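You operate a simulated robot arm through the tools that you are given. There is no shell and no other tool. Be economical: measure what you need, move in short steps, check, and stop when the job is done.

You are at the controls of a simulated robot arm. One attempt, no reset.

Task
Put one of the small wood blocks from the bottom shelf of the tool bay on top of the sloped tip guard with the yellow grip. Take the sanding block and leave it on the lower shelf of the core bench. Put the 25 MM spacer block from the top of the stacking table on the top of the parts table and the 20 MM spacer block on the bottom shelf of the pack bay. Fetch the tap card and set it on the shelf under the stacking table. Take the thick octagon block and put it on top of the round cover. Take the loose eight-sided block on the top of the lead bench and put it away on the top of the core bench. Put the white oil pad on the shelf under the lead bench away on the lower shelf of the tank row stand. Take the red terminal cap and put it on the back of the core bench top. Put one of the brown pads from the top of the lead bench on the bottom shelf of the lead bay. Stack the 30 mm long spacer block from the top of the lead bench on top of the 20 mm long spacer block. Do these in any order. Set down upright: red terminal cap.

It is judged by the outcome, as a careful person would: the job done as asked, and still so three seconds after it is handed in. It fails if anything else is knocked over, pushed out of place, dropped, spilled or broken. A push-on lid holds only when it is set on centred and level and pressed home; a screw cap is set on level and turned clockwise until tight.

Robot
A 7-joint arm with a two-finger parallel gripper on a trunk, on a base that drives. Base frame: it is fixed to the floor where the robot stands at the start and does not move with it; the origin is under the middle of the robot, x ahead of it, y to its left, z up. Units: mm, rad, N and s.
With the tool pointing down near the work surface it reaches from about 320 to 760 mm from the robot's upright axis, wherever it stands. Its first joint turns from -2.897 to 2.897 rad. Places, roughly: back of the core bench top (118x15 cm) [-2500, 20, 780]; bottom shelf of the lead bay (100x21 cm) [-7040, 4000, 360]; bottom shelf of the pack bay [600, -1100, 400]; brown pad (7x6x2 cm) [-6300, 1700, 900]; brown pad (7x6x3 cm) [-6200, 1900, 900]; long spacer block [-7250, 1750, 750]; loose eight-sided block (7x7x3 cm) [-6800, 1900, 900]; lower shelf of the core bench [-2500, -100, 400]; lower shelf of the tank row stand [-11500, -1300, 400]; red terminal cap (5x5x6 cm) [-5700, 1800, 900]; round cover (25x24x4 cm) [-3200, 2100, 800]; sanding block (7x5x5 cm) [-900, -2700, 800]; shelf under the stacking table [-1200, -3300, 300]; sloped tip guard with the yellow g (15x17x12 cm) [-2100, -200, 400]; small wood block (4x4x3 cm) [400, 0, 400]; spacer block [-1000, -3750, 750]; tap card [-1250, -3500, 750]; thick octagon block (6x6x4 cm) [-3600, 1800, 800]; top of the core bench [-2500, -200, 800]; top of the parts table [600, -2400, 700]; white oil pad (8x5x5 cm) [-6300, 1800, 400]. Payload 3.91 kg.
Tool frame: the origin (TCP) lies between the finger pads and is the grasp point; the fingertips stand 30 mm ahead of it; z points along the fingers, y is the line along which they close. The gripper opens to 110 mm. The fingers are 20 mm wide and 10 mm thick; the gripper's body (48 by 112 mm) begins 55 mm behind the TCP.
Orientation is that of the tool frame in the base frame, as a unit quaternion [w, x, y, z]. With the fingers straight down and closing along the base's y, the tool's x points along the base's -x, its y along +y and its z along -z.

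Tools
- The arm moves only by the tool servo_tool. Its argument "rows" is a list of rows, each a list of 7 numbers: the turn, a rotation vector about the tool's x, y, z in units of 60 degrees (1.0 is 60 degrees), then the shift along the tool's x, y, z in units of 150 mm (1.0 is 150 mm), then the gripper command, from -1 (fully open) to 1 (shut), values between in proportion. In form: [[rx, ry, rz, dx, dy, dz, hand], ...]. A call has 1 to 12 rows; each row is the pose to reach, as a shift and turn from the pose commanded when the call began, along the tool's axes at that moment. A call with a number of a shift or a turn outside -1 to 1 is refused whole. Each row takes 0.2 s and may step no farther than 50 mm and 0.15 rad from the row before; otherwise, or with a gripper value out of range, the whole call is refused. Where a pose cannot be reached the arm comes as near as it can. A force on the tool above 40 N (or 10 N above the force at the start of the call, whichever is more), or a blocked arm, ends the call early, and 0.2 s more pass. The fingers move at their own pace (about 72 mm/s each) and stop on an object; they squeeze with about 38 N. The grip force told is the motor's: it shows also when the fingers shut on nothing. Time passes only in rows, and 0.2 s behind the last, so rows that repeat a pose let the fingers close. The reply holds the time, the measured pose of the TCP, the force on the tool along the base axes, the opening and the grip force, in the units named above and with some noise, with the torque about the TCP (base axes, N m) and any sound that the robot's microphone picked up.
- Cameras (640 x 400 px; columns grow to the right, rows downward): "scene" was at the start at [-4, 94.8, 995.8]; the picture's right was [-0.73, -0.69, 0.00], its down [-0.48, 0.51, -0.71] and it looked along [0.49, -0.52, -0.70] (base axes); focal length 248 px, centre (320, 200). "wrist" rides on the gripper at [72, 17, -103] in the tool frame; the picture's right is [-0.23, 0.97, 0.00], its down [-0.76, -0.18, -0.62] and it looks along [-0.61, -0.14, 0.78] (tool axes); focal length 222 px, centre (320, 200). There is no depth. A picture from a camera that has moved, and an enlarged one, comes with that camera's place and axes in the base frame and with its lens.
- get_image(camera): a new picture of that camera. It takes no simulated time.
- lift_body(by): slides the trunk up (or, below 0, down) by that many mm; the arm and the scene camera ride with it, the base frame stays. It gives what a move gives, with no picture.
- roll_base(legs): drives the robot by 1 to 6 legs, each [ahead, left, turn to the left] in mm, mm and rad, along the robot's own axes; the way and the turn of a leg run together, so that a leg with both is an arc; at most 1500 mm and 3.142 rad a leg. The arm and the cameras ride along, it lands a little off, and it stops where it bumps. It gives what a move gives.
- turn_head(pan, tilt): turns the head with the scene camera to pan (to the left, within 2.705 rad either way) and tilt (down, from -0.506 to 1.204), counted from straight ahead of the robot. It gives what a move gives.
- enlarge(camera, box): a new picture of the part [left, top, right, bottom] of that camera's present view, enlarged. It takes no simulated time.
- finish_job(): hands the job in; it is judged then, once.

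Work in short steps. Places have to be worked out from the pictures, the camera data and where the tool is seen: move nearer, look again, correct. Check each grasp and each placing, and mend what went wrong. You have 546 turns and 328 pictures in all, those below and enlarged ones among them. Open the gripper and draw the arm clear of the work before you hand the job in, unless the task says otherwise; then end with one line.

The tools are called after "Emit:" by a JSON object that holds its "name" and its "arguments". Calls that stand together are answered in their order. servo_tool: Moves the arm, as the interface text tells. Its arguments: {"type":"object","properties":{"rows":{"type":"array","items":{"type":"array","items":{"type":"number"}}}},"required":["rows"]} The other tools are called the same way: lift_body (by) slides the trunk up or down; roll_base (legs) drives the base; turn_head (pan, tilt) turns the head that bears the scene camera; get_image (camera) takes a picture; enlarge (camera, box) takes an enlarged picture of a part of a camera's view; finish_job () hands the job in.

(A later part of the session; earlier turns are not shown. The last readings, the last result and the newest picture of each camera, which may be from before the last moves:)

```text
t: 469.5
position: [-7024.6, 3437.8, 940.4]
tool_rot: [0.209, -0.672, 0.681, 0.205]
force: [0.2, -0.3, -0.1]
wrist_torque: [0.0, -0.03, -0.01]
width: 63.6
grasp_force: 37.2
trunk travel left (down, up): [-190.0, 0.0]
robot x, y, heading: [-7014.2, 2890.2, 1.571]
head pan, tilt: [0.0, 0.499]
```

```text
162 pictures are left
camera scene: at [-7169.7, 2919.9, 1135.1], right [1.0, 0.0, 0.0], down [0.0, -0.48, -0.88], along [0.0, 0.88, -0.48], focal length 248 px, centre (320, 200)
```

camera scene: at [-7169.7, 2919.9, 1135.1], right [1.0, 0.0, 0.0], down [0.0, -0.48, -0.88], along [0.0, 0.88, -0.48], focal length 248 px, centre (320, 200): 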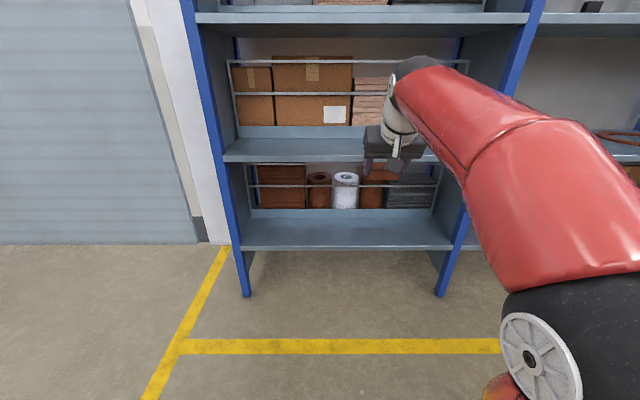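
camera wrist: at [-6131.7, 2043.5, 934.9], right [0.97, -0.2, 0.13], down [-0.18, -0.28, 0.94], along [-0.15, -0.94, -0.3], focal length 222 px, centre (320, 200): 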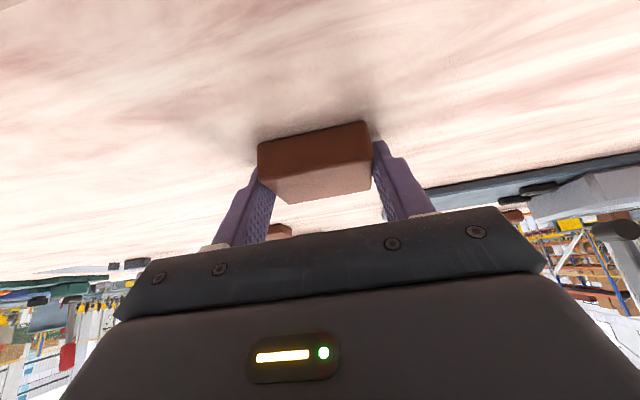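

Lead bay bottom shelf: front y≈3865, z≈360, with a free strip in front. I lower trunk and arm.

Emit:
{"name": "lift_body", "arguments": {"by": -115}}

Emit:
{"name": "servo_tool", "arguments": {"rows": [[0, 0, 0, 0.18, 0, 0.257, 1], [0, 0, 0, 0.36, 0, 0.514, 1], [0, 0, 0, 0.54, 0, 0.77, 1], [0, 0, 0, 0.7, 0, 1.0, 1]]}}

Emit:
{"name": "servo_tool", "arguments": {"rows": [[0, 0, 0, 0.18, 0, 0.257, 1], [0, 0, 0, 0.36, 0, 0.514, 1], [0, 0, 0, 0.54, 0, 0.77, 1], [0, 0, 0, 0.7, 0, 1.0, 1]]}}

Emit:
{"name": "roll_base", "arguments": {"legs": [[350, 0, 0]]}}

Emit:
{"name": "get_image", "arguments": {"camera": "scene"}}

Emit:
{"name": "get_image", "arguments": {"camera": "wrist"}}

```text
t: 470.9
position: [-7025.0, 3436.8, 825.4]
tool_rot: [0.21, -0.671, 0.681, 0.205]
force: [0.6, 0.2, -1.7]
wrist_torque: [0.0, 0.02, 0.0]
width: 63.2
grasp_force: 38.0
trunk travel left (down, up): [-75.0, 115.0]
robot x, y, heading: [-7014.2, 2885.7, 1.567]
head pan, tilt: [0.0, 0.499]
```

```text
t: 471.9
position: [-7025.5, 3435.4, 642.4]
tool_rot: [0.209, -0.671, 0.681, 0.205]
force: [0.2, 0.6, -1.4]
wrist_torque: [-0.01, -0.01, 0.01]
width: 63.2
grasp_force: 37.9
trunk travel left (down, up): [-75.0, 115.0]
robot x, y, heading: [-7016.8, 2889.3, 1.57]
head pan, tilt: [0.0, 0.499]
```

```text
t: 472.9
position: [-7024.5, 3430.8, 459.2]
tool_rot: [0.209, -0.671, 0.681, 0.205]
force: [-0.3, 0.3, -1.2]
wrist_torque: [-0.02, 0.01, 0.04]
width: 63.2
grasp_force: 38.2
trunk travel left (down, up): [-75.0, 115.0]
robot x, y, heading: [-7014.0, 2885.5, 1.571]
head pan, tilt: [0.0, 0.499]
```

```text
t: 475.2
position: [-7023.2, 3784.6, 461.3]
tool_rot: [0.207, -0.672, 0.681, 0.204]
force: [0.6, -0.2, -1.6]
wrist_torque: [-0.03, 0.01, 0.01]
width: 63.2
grasp_force: 38.4
trunk travel left (down, up): [-75.0, 115.0]
robot x, y, heading: [-7013.5, 3242.2, 1.567]
head pan, tilt: [0.0, 0.499]
```

```text
161 pictures are left
camera scene: at [-7169.0, 3272.5, 1020.1], right [1.0, 0.0, 0.0], down [0.0, -0.48, -0.88], along [0.0, 0.88, -0.48], focal length 248 px, centre (320, 200)
```

scene: 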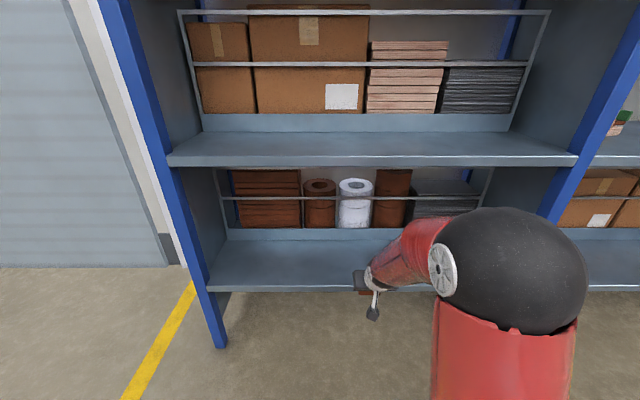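

```text
160 pictures are left
camera wrist: at [-7041.7, 3667.3, 505.2], right [-0.97, 0.2, 0.13], down [0.18, 0.28, 0.94], along [0.16, 0.94, -0.31], focal length 222 px, centre (320, 200)
```

wrist: 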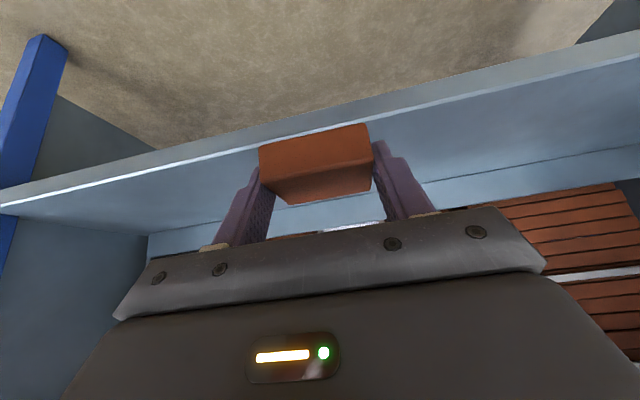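

Emit:
{"name": "roll_base", "arguments": {"legs": [[148, 0, 0]]}}

Emit:
{"name": "servo_tool", "arguments": {"rows": [[0, 0, 0, 0.1, 0, 0.14, 1], [0, 0, 0, 0.17, 0, 0.243, 1], [0, 0, 0, 0.2, 0, 0.286, 1], [0, 0, 0, 0.22, 0, 0.315, 1]]}}

Emit:
{"name": "get_image", "arguments": {"camera": "wrist"}}

```text
t: 476.6
position: [-7023.0, 3933.8, 459.6]
tool_rot: [0.209, -0.671, 0.681, 0.205]
force: [0.0, -0.1, -0.5]
wrist_torque: [-0.01, 0.02, -0.03]
width: 63.6
grasp_force: 38.0
trunk travel left (down, up): [-75.0, 115.0]
robot x, y, heading: [-7012.5, 3388.0, 1.57]
head pan, tilt: [0.0, 0.499]
```

```text
t: 477.6
position: [-7023.9, 3932.4, 402.5]
tool_rot: [0.208, -0.672, 0.681, 0.205]
force: [-0.1, 0.1, -0.5]
wrist_torque: [-0.02, 0.01, 0.0]
width: 63.4
grasp_force: 37.6
trunk travel left (down, up): [-75.0, 115.0]
robot x, y, heading: [-7013.3, 3391.8, 1.568]
head pan, tilt: [0.0, 0.499]
```

```text
159 pictures are left
camera wrist: at [-7041.7, 3815.6, 447.8], right [-0.97, 0.2, 0.13], down [0.18, 0.28, 0.94], along [0.16, 0.94, -0.31], focal length 222 px, centre (320, 200)
```

wrist: 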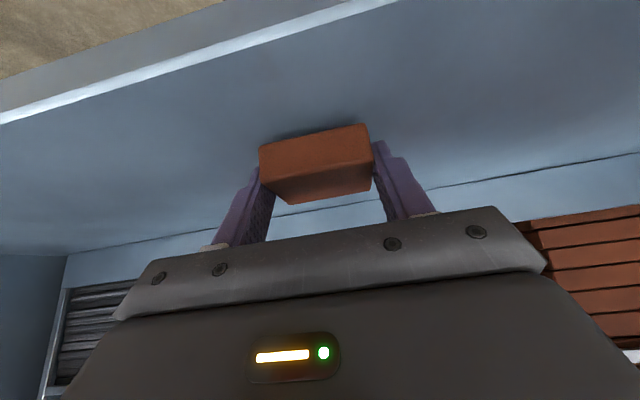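

Emit:
{"name": "servo_tool", "arguments": {"rows": [[0, 0, 0, 0.015, 0, 0.022, 1], [0, 0, 0, 0.031, 0, 0.044, 1], [0, 0, 0, 0.046, 0, 0.066, 1]]}}

```text
t: 478.4
position: [-7024.0, 3932.5, 391.6]
tool_rot: [0.208, -0.671, 0.681, 0.204]
force: [0.6, 1.4, 0.1]
wrist_torque: [0.01, -0.03, -0.05]
width: 63.2
grasp_force: 38.4
trunk travel left (down, up): [-75.0, 115.0]
robot x, y, heading: [-7014.1, 3387.8, 1.572]
head pan, tilt: [0.0, 0.499]
```

Emit:
{"name": "servo_tool", "arguments": {"rows": [[0, 0, 0, 0.012, 0, 0.017, 1], [0, 0, 0, 0.023, 0, 0.033, 1], [0, 0, 0, 0.035, 0, 0.05, 1]]}}

```text
t: 479.0
position: [-7022.8, 3933.8, 390.2]
tool_rot: [0.212, -0.67, 0.68, 0.209]
force: [0.4, -5.6, 20.2]
wrist_torque: [-0.37, -0.01, -0.02]
width: 63.5
grasp_force: 37.5
trunk travel left (down, up): [-75.0, 115.0]
robot x, y, heading: [-7017.5, 3390.2, 1.568]
head pan, tilt: [0.0, 0.499]
stopped in row 2: the force on the tool passed its limit at 46 N (the readings are from after the stop); the commanded pose is now the measured one
```

Contact. Ease up 2 mm, open and withdraw.

Emit:
{"name": "servo_tool", "arguments": {"rows": [[0, 0, 0, -0.008, 0, -0.011, 1], [0, 0, 0, -0.008, 0, -0.011, 0], [0, 0, 0, -0.008, 0, -0.011, -0.6], [0, 0, 0, -0.008, 0, -0.011, -0.6], [0, 0, 0, 0.15, 0, -0.13, -0.6], [0, 0, 0, 0.3, 0, -0.25, -0.6]]}}

Emit:
{"name": "roll_base", "arguments": {"legs": [[-150, 0, 0]]}}

Emit:
{"name": "get_image", "arguments": {"camera": "wrist"}}

```text
t: 480.4
position: [-7025.8, 3875.9, 393.0]
tool_rot: [0.209, -0.671, 0.68, 0.207]
force: [-0.3, -0.7, 0.8]
wrist_torque: [-0.02, 0.01, 0.01]
width: 88.0
grasp_force: 0.1
trunk travel left (down, up): [-75.0, 115.0]
robot x, y, heading: [-7016.1, 3388.7, 1.57]
head pan, tilt: [0.0, 0.499]
```

```text
t: 481.8
position: [-7024.4, 3725.2, 393.0]
tool_rot: [0.212, -0.67, 0.681, 0.207]
force: [0.4, -1.3, 0.8]
wrist_torque: [-0.01, 0.01, 0.02]
width: 87.9
grasp_force: 0.1
trunk travel left (down, up): [-75.0, 115.0]
robot x, y, heading: [-7017.0, 3240.9, 1.573]
head pan, tilt: [0.0, 0.499]
```

```text
158 pictures are left
camera wrist: at [-7042.9, 3607.9, 438.1], right [-0.97, 0.2, 0.13], down [0.18, 0.27, 0.94], along [0.16, 0.94, -0.3], focal length 222 px, centre (320, 200)
```

wrist: 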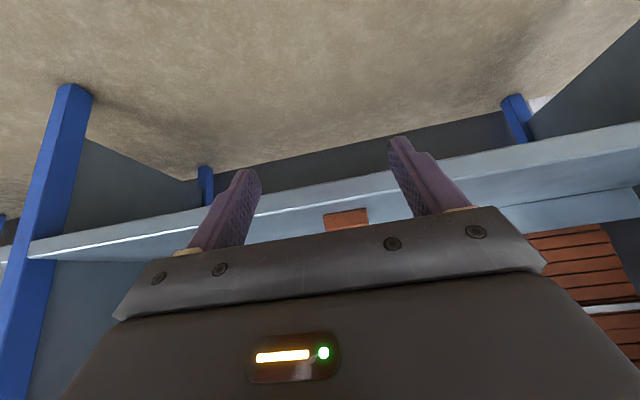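

Brown pad is on the bay shelf. Now the white oil pad: triangulated at about (-6347,1778) on the shelf (z≈355) under the lead bench. I keep the pitched tool and drive round to face south.

Emit:
{"name": "roll_base", "arguments": {"legs": [[-380, 0, 0], [0, 0, 3.14], [0, 665, 0]]}}

Emit:
{"name": "servo_tool", "arguments": {"rows": [[0, 0, 0, -0.1, 0, -0.14, -1], [0, 0, 0, -0.2, 0, -0.28, -1], [0, 0, 0, -0.3, 0, -0.42, -1]]}}

Emit:
{"name": "turn_head", "arguments": {"pan": 0.0, "tilt": 0.6}}

Emit:
{"name": "get_image", "arguments": {"camera": "scene"}}

```text
t: 494.9
position: [-6332.0, 2389.0, 393.5]
tool_rot: [0.21, 0.671, 0.68, -0.208]
force: [0.1, -0.9, -0.1]
wrist_torque: [-0.02, -0.02, -0.06]
width: 88.2
grasp_force: 0.0
trunk travel left (down, up): [-75.0, 115.0]
robot x, y, heading: [-6355.3, 2872.7, -1.546]
head pan, tilt: [0.0, 0.499]
```

```text
t: 495.6
position: [-6331.6, 2387.8, 471.8]
tool_rot: [0.21, 0.671, 0.68, -0.207]
force: [-0.7, -0.2, 0.0]
wrist_torque: [-0.02, 0.01, 0.0]
width: 110.1
grasp_force: 0.0
trunk travel left (down, up): [-75.0, 115.0]
robot x, y, heading: [-6355.1, 2876.0, -1.547]
head pan, tilt: [0.0, 0.499]
```

```text
t: 496.3
position: [-6331.9, 2387.8, 471.5]
tool_rot: [0.211, 0.67, 0.681, -0.207]
force: [-0.1, 0.0, 0.4]
wrist_torque: [0.01, 0.01, 0.0]
width: 109.9
grasp_force: 0.0
trunk travel left (down, up): [-75.0, 115.0]
robot x, y, heading: [-6354.5, 2875.9, -1.54]
head pan, tilt: [0.0, 0.6]
```

```text
157 pictures are left
camera scene: at [-6200.8, 2850.2, 1011.0], right [-1.0, -0.03, 0.0], down [-0.01, 0.56, -0.83], along [0.02, -0.82, -0.56], focal length 248 px, centre (320, 200)
```

scene: 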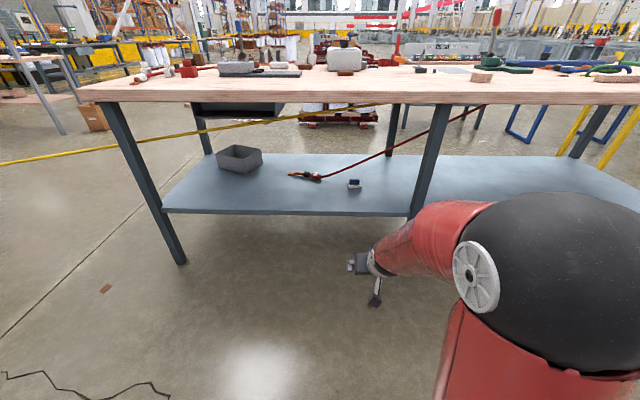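

Emit:
{"name": "roll_base", "arguments": {"legs": [[0, 0, -0.026], [430, 0, 0]]}}

Emit:
{"name": "get_image", "arguments": {"camera": "wrist"}}

Emit:
{"name": "get_image", "arguments": {"camera": "scene"}}

```text
t: 499.3
position: [-6341.4, 1959.7, 470.5]
tool_rot: [0.208, 0.678, 0.673, -0.21]
force: [0.4, 0.7, 0.2]
wrist_torque: [0.0, 0.0, 0.01]
width: 110.2
grasp_force: 0.1
trunk travel left (down, up): [-75.0, 115.0]
robot x, y, heading: [-6357.9, 2449.0, -1.567]
head pan, tilt: [0.0, 0.6]
```

```text
156 pictures are left
camera wrist: at [-6323.1, 2078.2, 515.4], right [0.97, -0.2, 0.13], down [-0.18, -0.27, 0.94], along [-0.15, -0.94, -0.3], focal length 222 px, centre (320, 200)
```

wrist: 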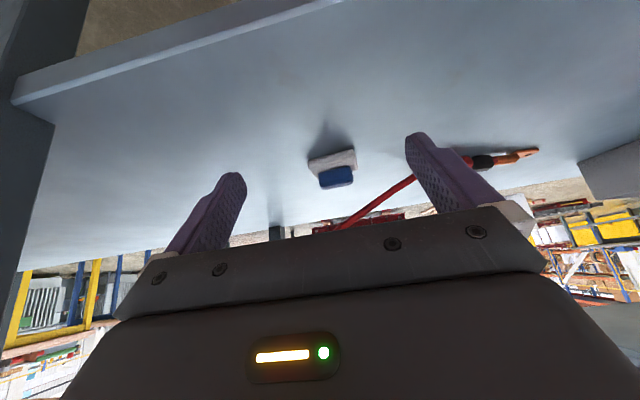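

```text
155 pictures are left
camera scene: at [-6200.7, 2418.6, 1011.0], right [-1.0, 0.0, 0.0], down [0.0, 0.56, -0.83], along [0.0, -0.83, -0.56], focal length 248 px, centre (320, 200)
```

scene: 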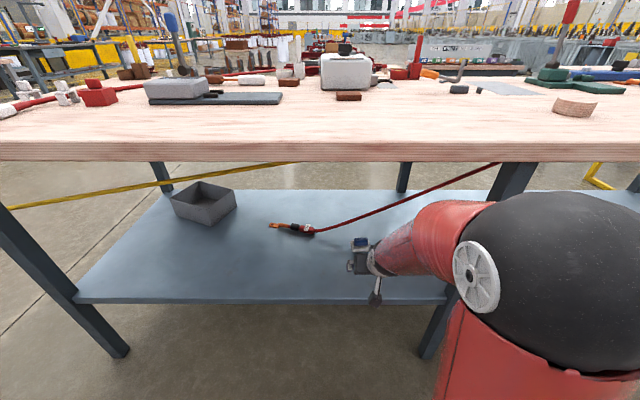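

Oil pad: blue grip centre about (-6343,1765). Base in 120 mm, then check.

Emit:
{"name": "roll_base", "arguments": {"legs": [[115, 0, 0]]}}

Emit:
{"name": "get_image", "arguments": {"camera": "wrist"}}

```text
t: 500.5
position: [-6342.7, 1845.6, 471.0]
tool_rot: [0.207, 0.679, 0.672, -0.21]
force: [0.6, 0.6, 0.0]
wrist_torque: [-0.03, 0.0, -0.01]
width: 109.8
grasp_force: 0.1
trunk travel left (down, up): [-75.0, 115.0]
robot x, y, heading: [-6355.8, 2329.7, -1.568]
head pan, tilt: [0.0, 0.6]
```

```text
154 pictures are left
camera wrist: at [-6323.1, 1963.7, 515.4], right [0.97, -0.2, 0.13], down [-0.18, -0.27, 0.94], along [-0.15, -0.94, -0.3], focal length 222 px, centre (320, 200)
```

wrist: 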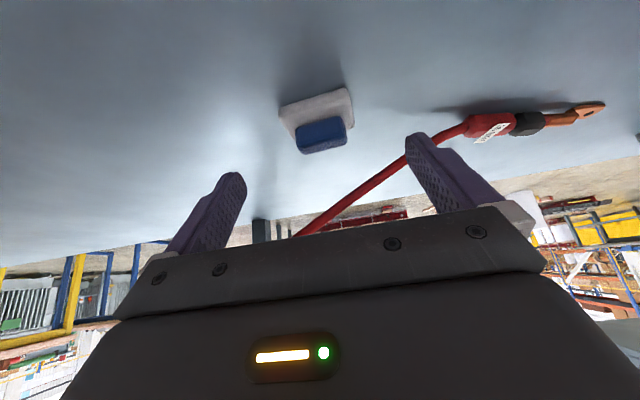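

Emit:
{"name": "enlarge", "arguments": {"camera": "wrist", "box": [260, 70, 380, 170]}}

```text
4.00 times, centred on (320, 120) of wrist
camera zoom: at [-6323.1, 1963.7, 515.4], right [0.97, -0.2, 0.13], down [-0.18, -0.27, 0.94], along [-0.15, -0.94, -0.3], focal length 888 px, centre (320, 520)
```

zoom: 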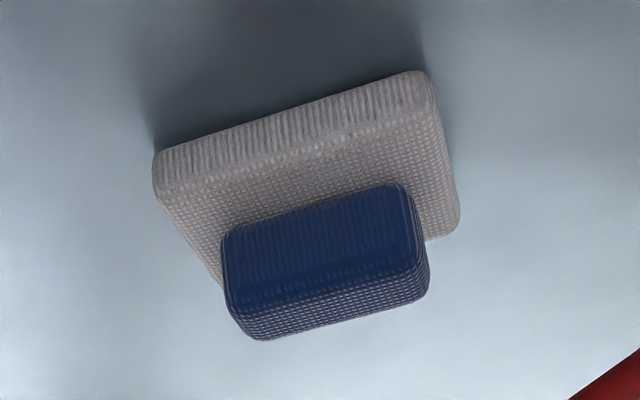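

The pad is yawed about 4°; blue grip centre about (-6348,1730), z 350–374. I move to a pre-grasp above it.

Emit:
{"name": "servo_tool", "arguments": {"rows": [[0, 0, 0, -0.12, -0.012, 0.16, -0.4], [-0.012, 0, -0.016, -0.24, -0.024, 0.32, -0.4], [-0.024, 0, -0.032, -0.3, -0.035, 0.5, -0.4], [-0.033, 0, -0.048, -0.365, -0.035, 0.663, -0.4]]}}

Emit:
{"name": "get_image", "arguments": {"camera": "wrist"}}

```text
t: 501.7
position: [-6336.8, 1768.2, 474.8]
tool_rot: [0.229, 0.642, 0.695, -0.23]
force: [-0.2, 2.6, -2.2]
wrist_torque: [-0.24, 0.0, -0.01]
width: 76.7
grasp_force: 0.1
trunk travel left (down, up): [-75.0, 115.0]
robot x, y, heading: [-6351.7, 2344.9, -1.549]
head pan, tilt: [0.0, 0.6]
stopped in row 4: the arm was blocked; the commanded pose is now the measured one
```

```text
152 pictures are left
camera wrist: at [-6327.3, 1891.3, 512.3], right [0.99, -0.11, 0.12], down [-0.14, -0.23, 0.96], along [-0.08, -0.97, -0.24], focal length 222 px, centre (320, 200)
```

wrist: 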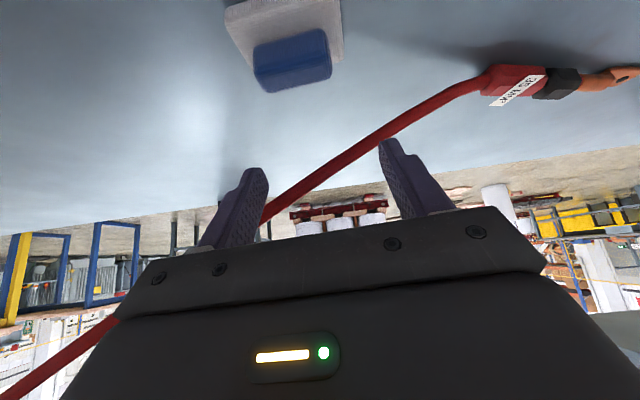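

The arm was blocked: the elbow meets the bench-top edge. Lowering the trunk pulls the elbow back, so I retract and lower the trunk fully.

Emit:
{"name": "servo_tool", "arguments": {"rows": [[0, 0, 0, 0.13, 0, -0.12, -0.4], [0, 0, 0, 0.33, 0, -0.28, -0.4], [0, 0, 0, 0.5, 0, -0.45, -0.4]]}}

Emit:
{"name": "get_image", "arguments": {"camera": "scene"}}

```text
t: 502.0
position: [-6338.8, 1770.9, 449.8]
tool_rot: [0.194, 0.651, 0.706, -0.198]
force: [0.1, 3.5, 5.2]
wrist_torque: [0.0, -0.01, 0.0]
width: 77.1
grasp_force: 0.1
trunk travel left (down, up): [-75.0, 115.0]
robot x, y, heading: [-6352.1, 2349.1, -1.552]
head pan, tilt: [0.0, 0.6]
stopped in row 1: the arm was blocked; the commanded pose is now the measured one
```

```text
151 pictures are left
camera scene: at [-6201.9, 2543.6, 1023.8], right [-1.0, -0.02, 0.0], down [-0.01, 0.37, -0.93], along [0.02, -0.93, -0.37], focal length 248 px, centre (320, 200)
```

scene: 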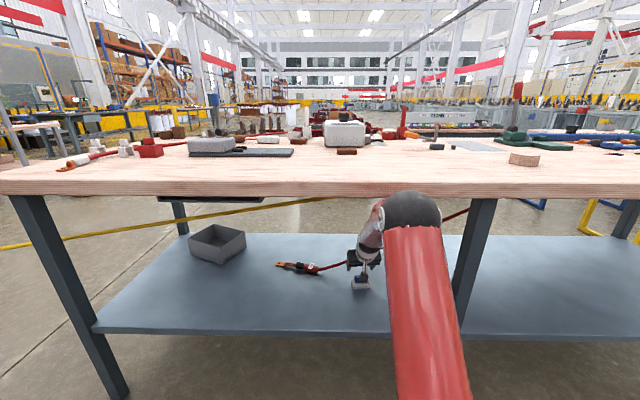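

The robot body has tipped back slightly because the elbow presses on the bench edge. I reverse the base to relieve it.

Emit:
{"name": "roll_base", "arguments": {"legs": [[-120, 0, 0]]}}

Emit:
{"name": "get_image", "arguments": {"camera": "scene"}}

```text
t: 502.8
position: [-6336.7, 1736.3, 391.7]
tool_rot: [0.125, 0.669, 0.723, -0.118]
force: [-2.7, 10.8, 123.1]
wrist_torque: [0.64, -4.77, -0.83]
width: 75.8
grasp_force: 0.0
trunk travel left (down, up): [-75.0, 115.0]
robot x, y, heading: [-6352.1, 2355.1, -1.545]
head pan, tilt: [0.0, 0.6]
stopped in leg 1: the force on the tool passed its limit at 570 N (the readings are from after the stop); the commanded pose is now the measured one
```

```text
150 pictures are left
camera scene: at [-6202.3, 2542.9, 1022.0], right [-1.0, -0.02, 0.0], down [-0.01, 0.38, -0.93], along [0.02, -0.93, -0.38], focal length 248 px, centre (320, 200)
```

scene: 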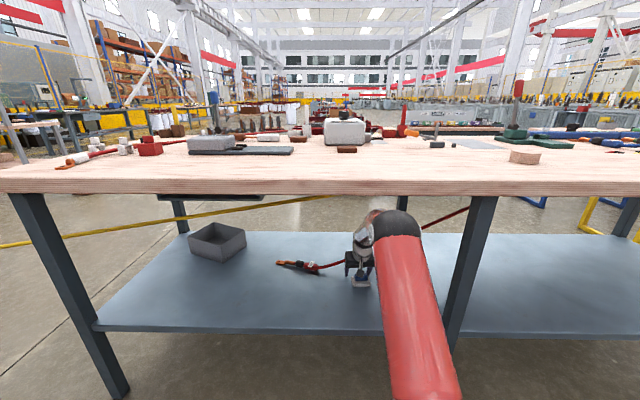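

Emit:
{"name": "get_image", "arguments": {"camera": "wrist"}}

Emit:
{"name": "enlarge", "arguments": {"camera": "scene", "box": [260, 180, 480, 320]}}

```text
149 pictures are left
camera wrist: at [-6326.3, 1841.1, 464.1], right [0.99, -0.14, 0.07], down [-0.14, -0.52, 0.84], along [-0.08, -0.84, -0.53], focal length 222 px, centre (320, 200)
```

wrist: 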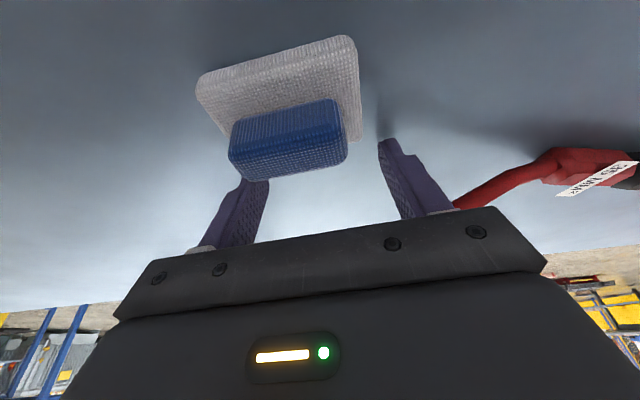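

```text
2.86 times, centred on (370, 250) of scene
camera zoom: at [-6202.3, 2542.9, 1022.0], right [-1.0, -0.02, 0.0], down [-0.01, 0.38, -0.93], along [0.02, -0.93, -0.38], focal length 707 px, centre (177, 57)
```

zoom: 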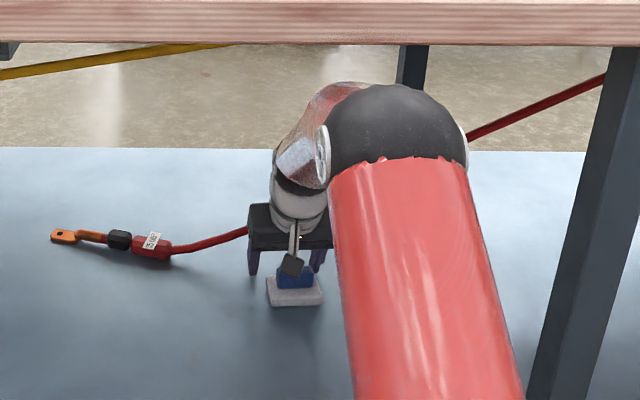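

The hand is now resting on the red lead with the body tipped back. I raise the tool gently to unload it.

Emit:
{"name": "servo_tool", "arguments": {"rows": [[0, 0, 0, -0.023, 0, -0.063, -0.4], [0, 0, 0, -0.046, 0, -0.126, -0.4], [0, 0, 0, -0.068, 0, -0.188, -0.4]]}}

Emit:
{"name": "get_image", "arguments": {"camera": "scene"}}

```text
t: 503.0
position: [-6336.8, 1735.0, 392.5]
tool_rot: [0.106, 0.676, 0.723, -0.099]
force: [-2.3, -17.0, 112.1]
wrist_torque: [-0.4, -0.81, -1.04]
width: 76.0
grasp_force: 0.1
trunk travel left (down, up): [-75.0, 115.0]
robot x, y, heading: [-6351.5, 2358.9, -1.546]
head pan, tilt: [0.0, 0.6]
stopped in row 1: the force on the tool passed its limit at 140 N (the readings are from after the stop); the commanded pose is now the measured one
```

```text
147 pictures are left
camera scene: at [-6202.5, 2583.4, 1019.1], right [-1.0, -0.02, 0.0], down [-0.01, 0.34, -0.94], along [0.02, -0.94, -0.34], focal length 248 px, centre (320, 200)
```

scene: 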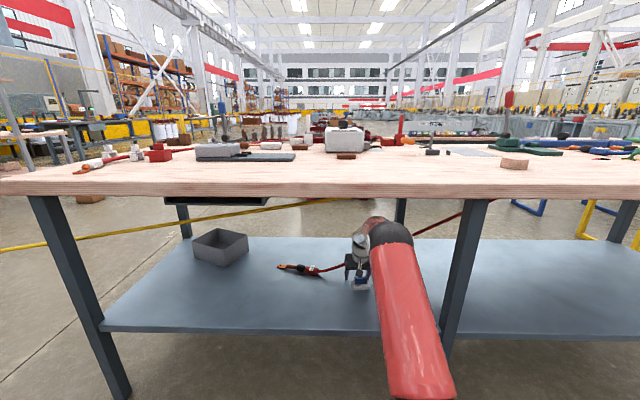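

The body tips further: the elbow is jammed on the bench edge while the hand presses down. I raise the trunk a little to unload the hand first.

Emit:
{"name": "lift_body", "arguments": {"by": 40}}

Emit:
{"name": "get_image", "arguments": {"camera": "scene"}}

```text
t: 503.2
position: [-6336.2, 1734.4, 390.3]
tool_rot: [0.088, 0.682, 0.721, -0.083]
force: [-4.3, -42.3, 111.2]
wrist_torque: [-1.11, 0.24, 0.4]
width: 74.3
grasp_force: 0.0
trunk travel left (down, up): [-75.0, 115.0]
robot x, y, heading: [-6347.7, 2358.3, -1.538]
head pan, tilt: [0.0, 0.6]
stopped: the force on the tool passed its limit at 140 N (the readings are from after the stop); the commanded pose is now the measured one
```

```text
146 pictures are left
camera scene: at [-6202.6, 2618.4, 1015.7], right [-1.0, -0.03, 0.0], down [-0.01, 0.31, -0.95], along [0.03, -0.95, -0.31], focal length 248 px, centre (320, 200)
```

scene: 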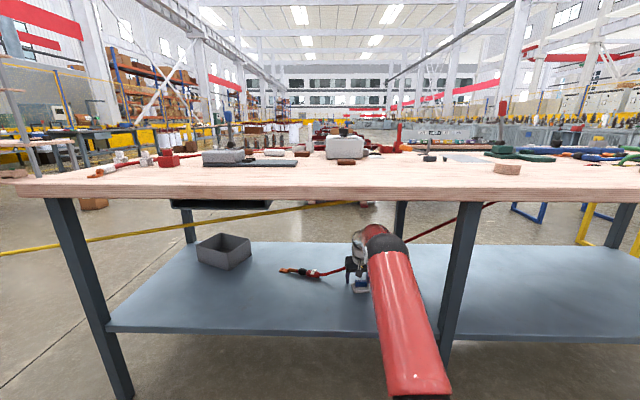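

The robot keeps leaning back, so I drive the base backward, under the lean, to bring it upright.

Emit:
{"name": "roll_base", "arguments": {"legs": [[-200, 0, 0]]}}

Emit:
{"name": "get_image", "arguments": {"camera": "scene"}}

```text
t: 503.9
position: [-6340.0, 1739.8, 391.0]
tool_rot: [0.052, 0.704, 0.707, -0.05]
force: [-4.1, -59.9, 127.4]
wrist_torque: [-1.18, -0.39, -0.97]
width: 71.1
grasp_force: 0.0
trunk travel left (down, up): [-75.0, 115.0]
robot x, y, heading: [-6342.5, 2358.3, -1.532]
head pan, tilt: [0.0, 0.6]
stopped in leg 1: the force on the tool passed its limit at 147 N (the readings are from after the stop); the commanded pose is now the measured one
```

```text
145 pictures are left
camera scene: at [-6203.0, 2672.8, 1008.1], right [-1.0, -0.04, 0.0], down [-0.01, 0.26, -0.97], along [0.04, -0.97, -0.26], focal length 248 px, centre (320, 200)
```

scene: 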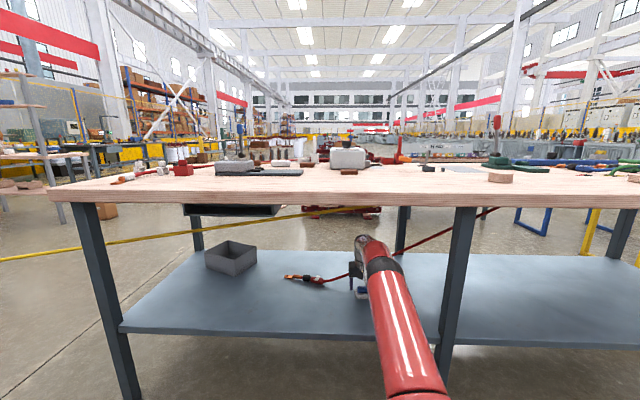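

Emit:
{"name": "servo_tool", "arguments": {"rows": [[0, 0, 0, 0, 0, 0, -0.3]]}}

Emit:
{"name": "get_image", "arguments": {"camera": "wrist"}}

```text
t: 504.2
position: [-6343.2, 1742.0, 390.4]
tool_rot: [0.029, 0.716, 0.697, -0.031]
force: [-7.7, -14.0, 190.2]
wrist_torque: [0.84, -3.42, 1.41]
width: 69.4
grasp_force: 0.0
trunk travel left (down, up): [-75.0, 115.0]
robot x, y, heading: [-6342.5, 2354.1, -1.519]
head pan, tilt: [0.0, 0.6]
stopped in row 1: the arm was blocked; the commanded pose is now the measured one
```

```text
144 pictures are left
camera wrist: at [-6322.3, 1823.5, 487.2], right [0.97, -0.25, 0.02], down [-0.2, -0.7, 0.69], along [-0.16, -0.67, -0.73], focal length 222 px, centre (320, 200)
```

wrist: 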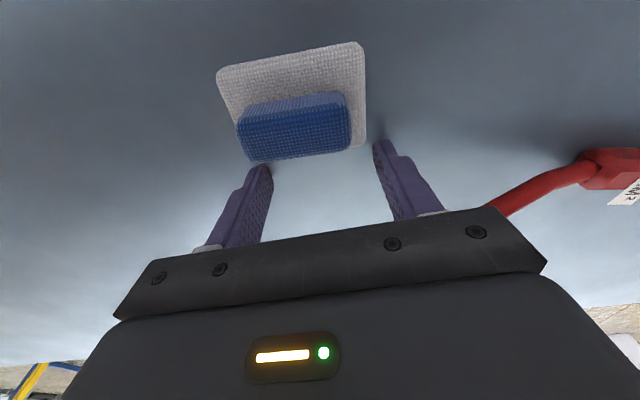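

The arm is actively pressing down and lifting the robot's front. I command a fast, large upward move of the tool so it unloads and the body settles.

Emit:
{"name": "servo_tool", "arguments": {"rows": [[0, 0, 0, 0, 0, -0.33, -0.3], [0, 0, 0, 0, 0, -0.66, -0.3], [0, 0, 0, 0, 0, -0.98, -0.3]]}}

Emit:
{"name": "get_image", "arguments": {"camera": "scene"}}

```text
t: 504.6
position: [-6349.0, 1747.7, 390.5]
tool_rot: [0.007, 0.733, 0.68, -0.01]
force: [-4.2, -35.4, 191.9]
wrist_torque: [0.1, -7.25, -0.98]
width: 69.9
grasp_force: 0.2
trunk travel left (down, up): [-75.0, 115.0]
robot x, y, heading: [-6341.6, 2352.7, -1.512]
head pan, tilt: [0.0, 0.6]
stopped in row 1: the arm was blocked; the commanded pose is now the measured one
```

```text
143 pictures are left
camera scene: at [-6201.7, 2681.6, 1007.4], right [-1.0, -0.06, 0.0], down [-0.02, 0.25, -0.97], along [0.06, -0.97, -0.25], focal length 248 px, centre (320, 200)
```

scene: 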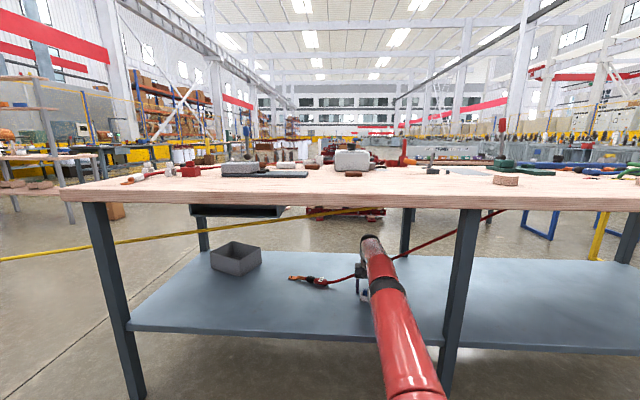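

Emit:
{"name": "servo_tool", "arguments": {"rows": [[0, 0, 0, 0.22, 0, -0.23, -0.3], [0, 0, 0, 0.44, 0, -0.46, -0.3], [0, 0, 0, 0.66, 0, -0.69, -0.3], [0, 0, 0, 0.88, 0, -0.92, -0.3]]}}

Emit:
{"name": "get_image", "arguments": {"camera": "scene"}}

```text
t: 504.9
position: [-6352.6, 1756.5, 390.8]
tool_rot: [-0.011, 0.748, 0.663, -0.001]
force: [-0.9, -26.5, 183.1]
wrist_torque: [-2.95, -7.06, -0.67]
width: 71.6
grasp_force: 0.1
trunk travel left (down, up): [-75.0, 115.0]
robot x, y, heading: [-6335.3, 2351.1, -1.508]
head pan, tilt: [0.0, 0.6]
stopped in row 1: the arm was blocked; the commanded pose is now the measured one
```

```text
142 pictures are left
camera scene: at [-6199.5, 2685.1, 1006.6], right [-1.0, -0.07, 0.01], down [-0.02, 0.24, -0.97], along [0.06, -0.97, -0.25], focal length 248 px, centre (320, 200)
```

scene: 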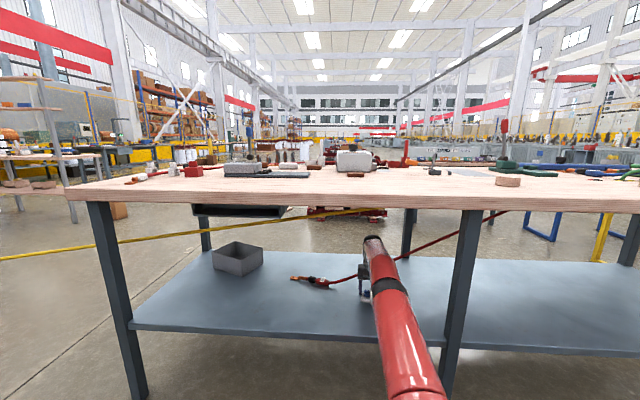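

The lean seems to have stopped: the straight arm props the robot. I try raising the trunk again, which lifts the hand off its prop.

Emit:
{"name": "lift_body", "arguments": {"by": 115}}

Emit:
{"name": "get_image", "arguments": {"camera": "scene"}}

```text
t: 505.2
position: [-6354.1, 1761.0, 391.3]
tool_rot: [-0.029, 0.758, 0.652, 0.007]
force: [0.3, -46.5, 188.8]
wrist_torque: [-4.16, -7.28, -0.78]
width: 72.2
grasp_force: 0.2
trunk travel left (down, up): [-77.0, 113.0]
robot x, y, heading: [-6334.9, 2352.1, -1.491]
head pan, tilt: [0.0, 0.6]
stopped: the force on the tool passed its limit at 198 N (the readings are from after the stop); the commanded pose is now the measured one
```

```text
141 pictures are left
camera scene: at [-6203.4, 2683.0, 1009.6], right [-1.0, -0.08, 0.0], down [-0.02, 0.25, -0.97], along [0.07, -0.97, -0.25], focal length 248 px, centre (320, 200)
```

scene: 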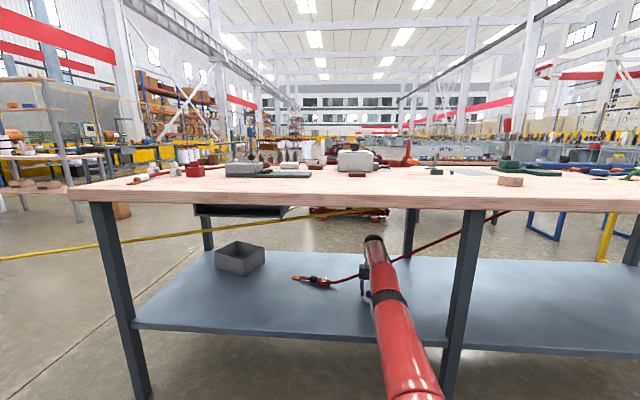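

Emit:
{"name": "servo_tool", "arguments": {"rows": [[0, -0.14, 0, 0, 0, 0, -0.3], [0, -0.28, 0, 0, 0, 0, -0.3], [0, -0.42, 0, 0, 0, 0, -0.3], [0, -0.56, 0, 0, 0, 0, -0.3]]}}

Emit:
{"name": "get_image", "arguments": {"camera": "scene"}}

```text
t: 505.5
position: [-6350.9, 1768.0, 392.6]
tool_rot: [0.018, 0.761, 0.646, -0.058]
force: [-7.3, -38.7, 173.8]
wrist_torque: [-1.3, -6.17, -0.16]
width: 65.8
grasp_force: 0.1
trunk travel left (down, up): [-77.0, 113.0]
robot x, y, heading: [-6339.4, 2355.5, -1.512]
head pan, tilt: [0.0, 0.6]
stopped in row 1: the force on the tool passed its limit at 233 N (the readings are from after the stop); the commanded pose is now the measured one
```

```text
140 pictures are left
camera scene: at [-6184.0, 2750.1, 998.2], right [-1.0, -0.06, 0.02], down [-0.03, 0.18, -0.98], along [0.05, -0.98, -0.18], focal length 248 px, centre (320, 200)
```

scene: 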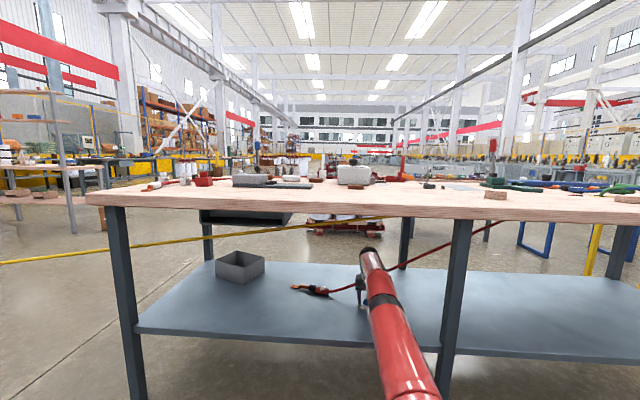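

That made it worse, so the opposite rotation should lower it.

Emit:
{"name": "servo_tool", "arguments": {"rows": [[0, 0.14, 0, 0, 0, 0, -0.3], [0, 0.28, 0, 0, 0, 0, -0.3], [0, 0.42, 0, 0, 0, 0, -0.3], [0, 0.56, 0, 0, 0, 0, -0.3]]}}

Emit:
{"name": "get_image", "arguments": {"camera": "scene"}}

```text
t: 505.8
position: [-6359.4, 1759.1, 392.4]
tool_rot: [-0.045, 0.763, 0.645, 0.019]
force: [2.4, -62.6, 120.3]
wrist_torque: [-3.72, -4.51, -1.29]
width: 71.2
grasp_force: 2.2
out of reach, approached as far as the arm can: row 1
trunk travel left (down, up): [-77.0, 113.0]
robot x, y, heading: [-6343.2, 2346.7, -1.533]
head pan, tilt: [0.0, 0.6]
stopped in row 1: the arm was blocked; the commanded pose is now the measured one
```

```text
139 pictures are left
camera scene: at [-6197.5, 2658.8, 1013.0], right [-1.0, -0.04, 0.0], down [-0.01, 0.26, -0.96], along [0.04, -0.96, -0.27], focal length 248 px, centre (320, 200)
```

scene: 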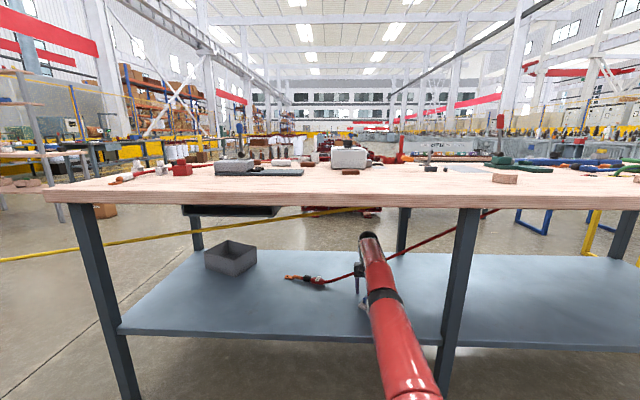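

That helps: the lean and the force dropped. Continue.

Emit:
{"name": "servo_tool", "arguments": {"rows": [[0, 0.14, 0, 0, 0, -0.1, -0.3], [0, 0.28, 0, 0, 0, -0.2, -0.3], [0, 0.42, 0, 0, 0, -0.3, -0.3], [0, 0.56, 0, 0, 0, -0.4, -0.3]]}}

Emit:
{"name": "get_image", "arguments": {"camera": "scene"}}

```text
t: 506.1
position: [-6331.4, 1693.2, 392.1]
tool_rot: [-0.055, 0.754, 0.654, 0.021]
force: [5.0, 109.1, 216.1]
wrist_torque: [1.39, -7.54, 4.73]
width: 60.7
grasp_force: 0.1
out of reach, approached as far as the arm can: row 1
trunk travel left (down, up): [-77.0, 113.0]
robot x, y, heading: [-6340.0, 2344.7, -1.524]
head pan, tilt: [0.0, 0.6]
stopped in row 1: the force on the tool passed its limit at 182 N (the readings are from after the stop); the commanded pose is now the measured one
```

```text
138 pictures are left
camera scene: at [-6195.4, 2531.7, 1025.6], right [-1.0, -0.04, 0.0], down [-0.02, 0.38, -0.92], along [0.04, -0.92, -0.38], focal length 248 px, centre (320, 200)
```

scene: 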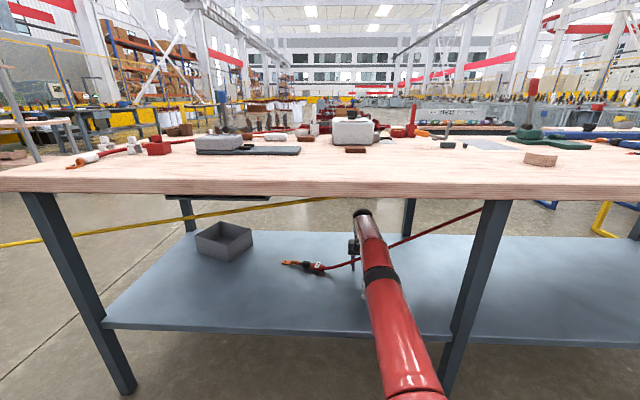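

Coming down well (lean halved). Continue with the same pattern plus a backward component.

Emit:
{"name": "servo_tool", "arguments": {"rows": [[0, 0.1, 0, 0.1, 0, -0.25, -0.3], [0, 0.2, 0, 0.2, 0, -0.5, -0.3], [0, 0.3, 0, 0.3, 0, -0.75, -0.3]]}}

Emit:
{"name": "get_image", "arguments": {"camera": "scene"}}

```text
t: 506.4
position: [-6338.6, 1718.7, 393.0]
tool_rot: [0.037, 0.765, 0.639, -0.066]
force: [-9.3, -139.0, 194.2]
wrist_torque: [-11.64, -10.33, -7.4]
width: 77.6
grasp_force: 6.4
out of reach, approached as far as the arm can: row 1
trunk travel left (down, up): [-77.0, 113.0]
robot x, y, heading: [-6342.3, 2350.3, -1.527]
head pan, tilt: [0.0, 0.6]
stopped in row 1: the arm was blocked; the commanded pose is now the measured one
```

```text
137 pictures are left
camera scene: at [-6199.3, 2675.9, 1008.8], right [-1.0, -0.04, 0.0], down [-0.01, 0.25, -0.97], along [0.04, -0.97, -0.25], focal length 248 px, centre (320, 200)
```

scene: 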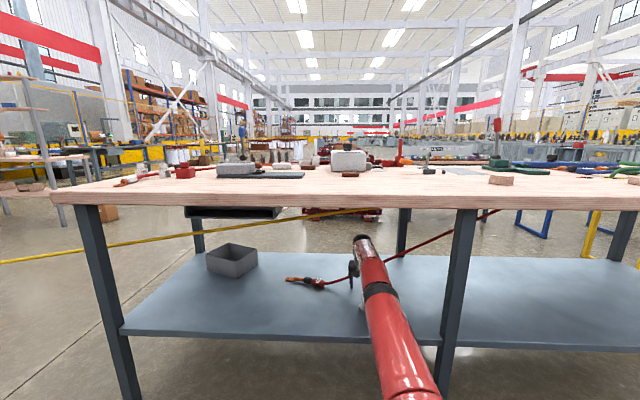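

It's rocking. I repeat the helpful rotation.

Emit:
{"name": "servo_tool", "arguments": {"rows": [[0, 0.14, 0, 0, 0, 0, -0.3], [0, 0.28, 0, 0, 0, 0, -0.3], [0, 0.42, 0, 0, 0, 0, -0.3]]}}

Emit:
{"name": "get_image", "arguments": {"camera": "scene"}}

```text
t: 506.8
position: [-6345.7, 1702.5, 391.8]
tool_rot: [-0.022, 0.766, 0.642, -0.019]
force: [-4.4, -109.5, 129.6]
wrist_torque: [-3.12, -4.94, -3.55]
width: 69.9
grasp_force: 1.9
out of reach, approached as far as the arm can: row 1
trunk travel left (down, up): [-77.0, 113.0]
robot x, y, heading: [-6344.9, 2347.1, -1.542]
head pan, tilt: [0.0, 0.6]
stopped in row 1: the arm was blocked; the commanded pose is now the measured one
```

```text
136 pictures are left
camera scene: at [-6197.8, 2583.2, 1023.3], right [-1.0, -0.03, 0.0], down [-0.01, 0.33, -0.94], along [0.02, -0.94, -0.33], focal length 248 px, centre (320, 200)
```

scene: 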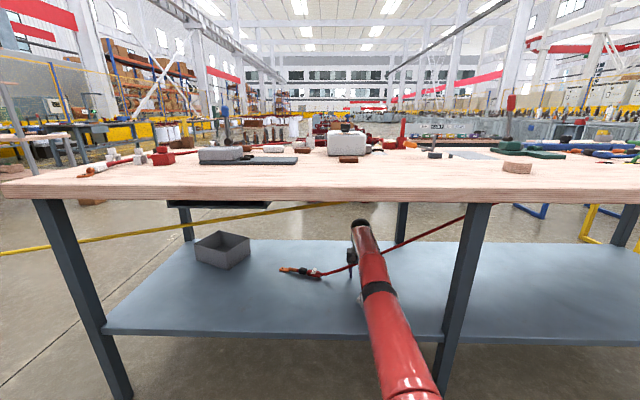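

Emit:
{"name": "servo_tool", "arguments": {"rows": [[0, 0.14, 0, 0, 0, 0, -0.3], [0, 0.28, 0, 0, 0, 0, -0.3], [0, 0.42, 0, 0, 0, 0, -0.3]]}}

Emit:
{"name": "get_image", "arguments": {"camera": "scene"}}

```text
t: 507.1
position: [-6326.2, 1656.2, 391.4]
tool_rot: [-0.017, 0.759, 0.651, -0.015]
force: [5.3, 127.8, 211.0]
wrist_torque: [2.26, -7.32, 4.39]
width: 59.4
grasp_force: 0.0
out of reach, approached as far as the arm can: row 1
trunk travel left (down, up): [-77.0, 113.0]
robot x, y, heading: [-6348.2, 2351.1, -1.549]
head pan, tilt: [0.0, 0.6]
stopped in row 1: the arm was blocked; the commanded pose is now the measured one
```

```text
135 pictures are left
camera scene: at [-6196.8, 2490.1, 1026.0], right [-1.0, -0.02, 0.0], down [-0.01, 0.42, -0.91], along [0.02, -0.91, -0.42], focal length 248 px, centre (320, 200)
```

scene: 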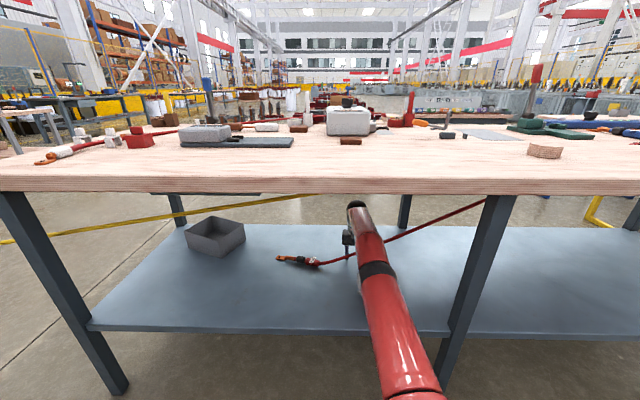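

Emit:
{"name": "servo_tool", "arguments": {"rows": [[0, 0.14, 0, 0, 0, 0, -0.3], [0, 0.28, 0, 0, 0, 0, -0.3], [0, 0.42, 0, 0, 0, 0, -0.3]]}}

Emit:
{"name": "get_image", "arguments": {"camera": "scene"}}

```text
t: 507.4
position: [-6338.6, 1695.9, 392.7]
tool_rot: [0.039, 0.765, 0.64, -0.069]
force: [-0.8, -55.4, 141.8]
wrist_torque: [-5.42, -7.81, -2.61]
width: 77.1
grasp_force: 5.6
out of reach, approached as far as the arm can: row 1
trunk travel left (down, up): [-77.0, 113.0]
robot x, y, heading: [-6346.7, 2354.8, -1.547]
head pan, tilt: [0.0, 0.6]
stopped in row 1: the arm was blocked; the commanded pose is now the measured one
```

```text
134 pictures are left
camera scene: at [-6197.7, 2628.6, 1016.1], right [-1.0, -0.02, 0.0], down [-0.01, 0.3, -0.96], along [0.02, -0.96, -0.3], focal length 248 px, centre (320, 200)
```

scene: 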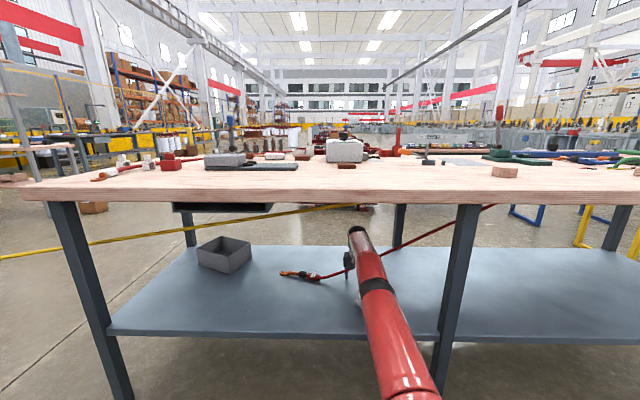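

The bounces are getting smaller. Continue.

Emit:
{"name": "servo_tool", "arguments": {"rows": [[0, 0.14, 0, 0, 0, 0, -0.3], [0, 0.28, 0, 0, 0, 0, -0.3], [0, 0.42, 0, 0, 0, 0, -0.3]]}}

Emit:
{"name": "servo_tool", "arguments": {"rows": [[0, 0.14, 0, 0, 0, 0, -0.3], [0, 0.28, 0, 0, 0, 0, -0.3], [0, 0.42, 0, 0, 0, 0, -0.3]]}}

Emit:
{"name": "get_image", "arguments": {"camera": "scene"}}

```text
t: 507.9
position: [-6343.7, 1719.8, 390.7]
tool_rot: [0.015, 0.773, 0.634, -0.022]
force: [0.7, -67.2, 49.8]
wrist_torque: [4.89, -0.15, -0.35]
width: 75.9
grasp_force: 5.8
out of reach, approached as far as the arm can: row 1, 2
trunk travel left (down, up): [-77.0, 113.0]
robot x, y, heading: [-6344.3, 2345.1, -1.55]
head pan, tilt: [0.0, 0.6]
stopped in row 2: the force on the tool passed its limit at 218 N (the readings are from after the stop); the commanded pose is now the measured one
```

```text
t: 508.2
position: [-6356.0, 1771.1, 390.9]
tool_rot: [-0.032, 0.779, 0.626, 0.032]
force: [-0.9, -43.3, 195.9]
wrist_torque: [-4.47, -7.74, 0.03]
width: 76.0
grasp_force: 4.7
out of reach, approached as far as the arm can: row 1
trunk travel left (down, up): [-77.0, 113.0]
robot x, y, heading: [-6348.0, 2349.2, -1.564]
head pan, tilt: [0.0, 0.6]
stopped in row 1: the force on the tool passed its limit at 265 N (the readings are from after the stop); the commanded pose is now the measured one
```

```text
133 pictures are left
camera scene: at [-6199.8, 2675.1, 1010.2], right [-1.0, 0.0, 0.0], down [0.0, 0.24, -0.97], along [0.0, -0.97, -0.24], focal length 248 px, centre (320, 200)
```

scene: 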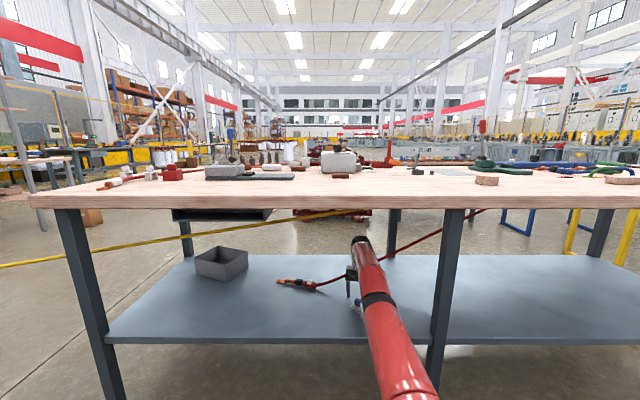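

I now pull the tool north (toward the robot) so the arm bends while the body comes down.

Emit:
{"name": "servo_tool", "arguments": {"rows": [[0, 0, 0, 0.33, 0, 0, -0.3], [0, 0, 0, 0.66, 0, 0, -0.3], [0, 0, 0, 0.98, 0, 0, -0.3]]}}

Emit:
{"name": "get_image", "arguments": {"camera": "scene"}}

```text
t: 508.6
position: [-6351.3, 1781.2, 391.1]
tool_rot: [-0.055, 0.787, 0.612, 0.048]
force: [-10.6, -32.8, 199.5]
wrist_torque: [-3.92, -6.53, 0.91]
width: 67.2
grasp_force: 0.0
trunk travel left (down, up): [-77.0, 113.0]
robot x, y, heading: [-6347.8, 2347.7, -1.544]
head pan, tilt: [0.0, 0.6]
stopped in row 1: the arm was blocked; the commanded pose is now the measured one
```

```text
132 pictures are left
camera scene: at [-6197.7, 2679.0, 1008.8], right [-1.0, -0.03, 0.0], down [-0.01, 0.24, -0.97], along [0.03, -0.97, -0.24], focal length 248 px, centre (320, 200)
```

scene: 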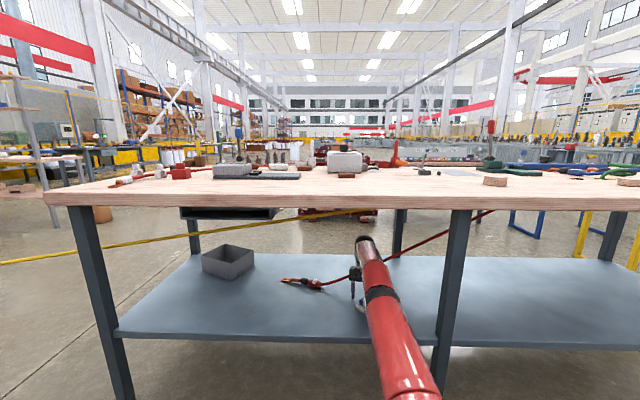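

I retry raising the trunk in short tries, since each one unloads the hand a little.

Emit:
{"name": "lift_body", "arguments": {"by": 113}}

Emit:
{"name": "lift_body", "arguments": {"by": 110}}

Emit:
{"name": "lift_body", "arguments": {"by": 108}}

```text
t: 508.9
position: [-6347.1, 1783.9, 390.8]
tool_rot: [-0.003, 0.788, 0.615, 0.003]
force: [-0.9, -57.5, 197.4]
wrist_torque: [0.12, -1.31, 0.86]
width: 61.4
grasp_force: 0.1
trunk travel left (down, up): [-81.0, 109.0]
robot x, y, heading: [-6346.1, 2350.8, -1.545]
head pan, tilt: [0.0, 0.6]
stopped: the arm was blocked; the commanded pose is now the measured one
```

```text
t: 509.2
position: [-6343.6, 1762.4, 390.3]
tool_rot: [0.018, 0.783, 0.621, -0.023]
force: [10.3, 120.3, 187.3]
wrist_torque: [6.17, 3.58, -2.18]
width: 72.4
grasp_force: 0.9
trunk travel left (down, up): [-83.0, 107.0]
robot x, y, heading: [-6349.6, 2350.6, -1.566]
head pan, tilt: [0.0, 0.6]
stopped: the arm was blocked; the commanded pose is now the measured one
```

```text
t: 509.6
position: [-6343.2, 1770.3, 391.4]
tool_rot: [0.017, 0.781, 0.624, -0.014]
force: [-10.0, -40.9, 200.3]
wrist_torque: [2.09, 7.57, -0.63]
width: 71.6
grasp_force: 0.0
trunk travel left (down, up): [-86.0, 104.0]
robot x, y, heading: [-6345.2, 2351.8, -1.551]
head pan, tilt: [0.0, 0.6]
stopped: the arm was blocked; the commanded pose is now the measured one
```

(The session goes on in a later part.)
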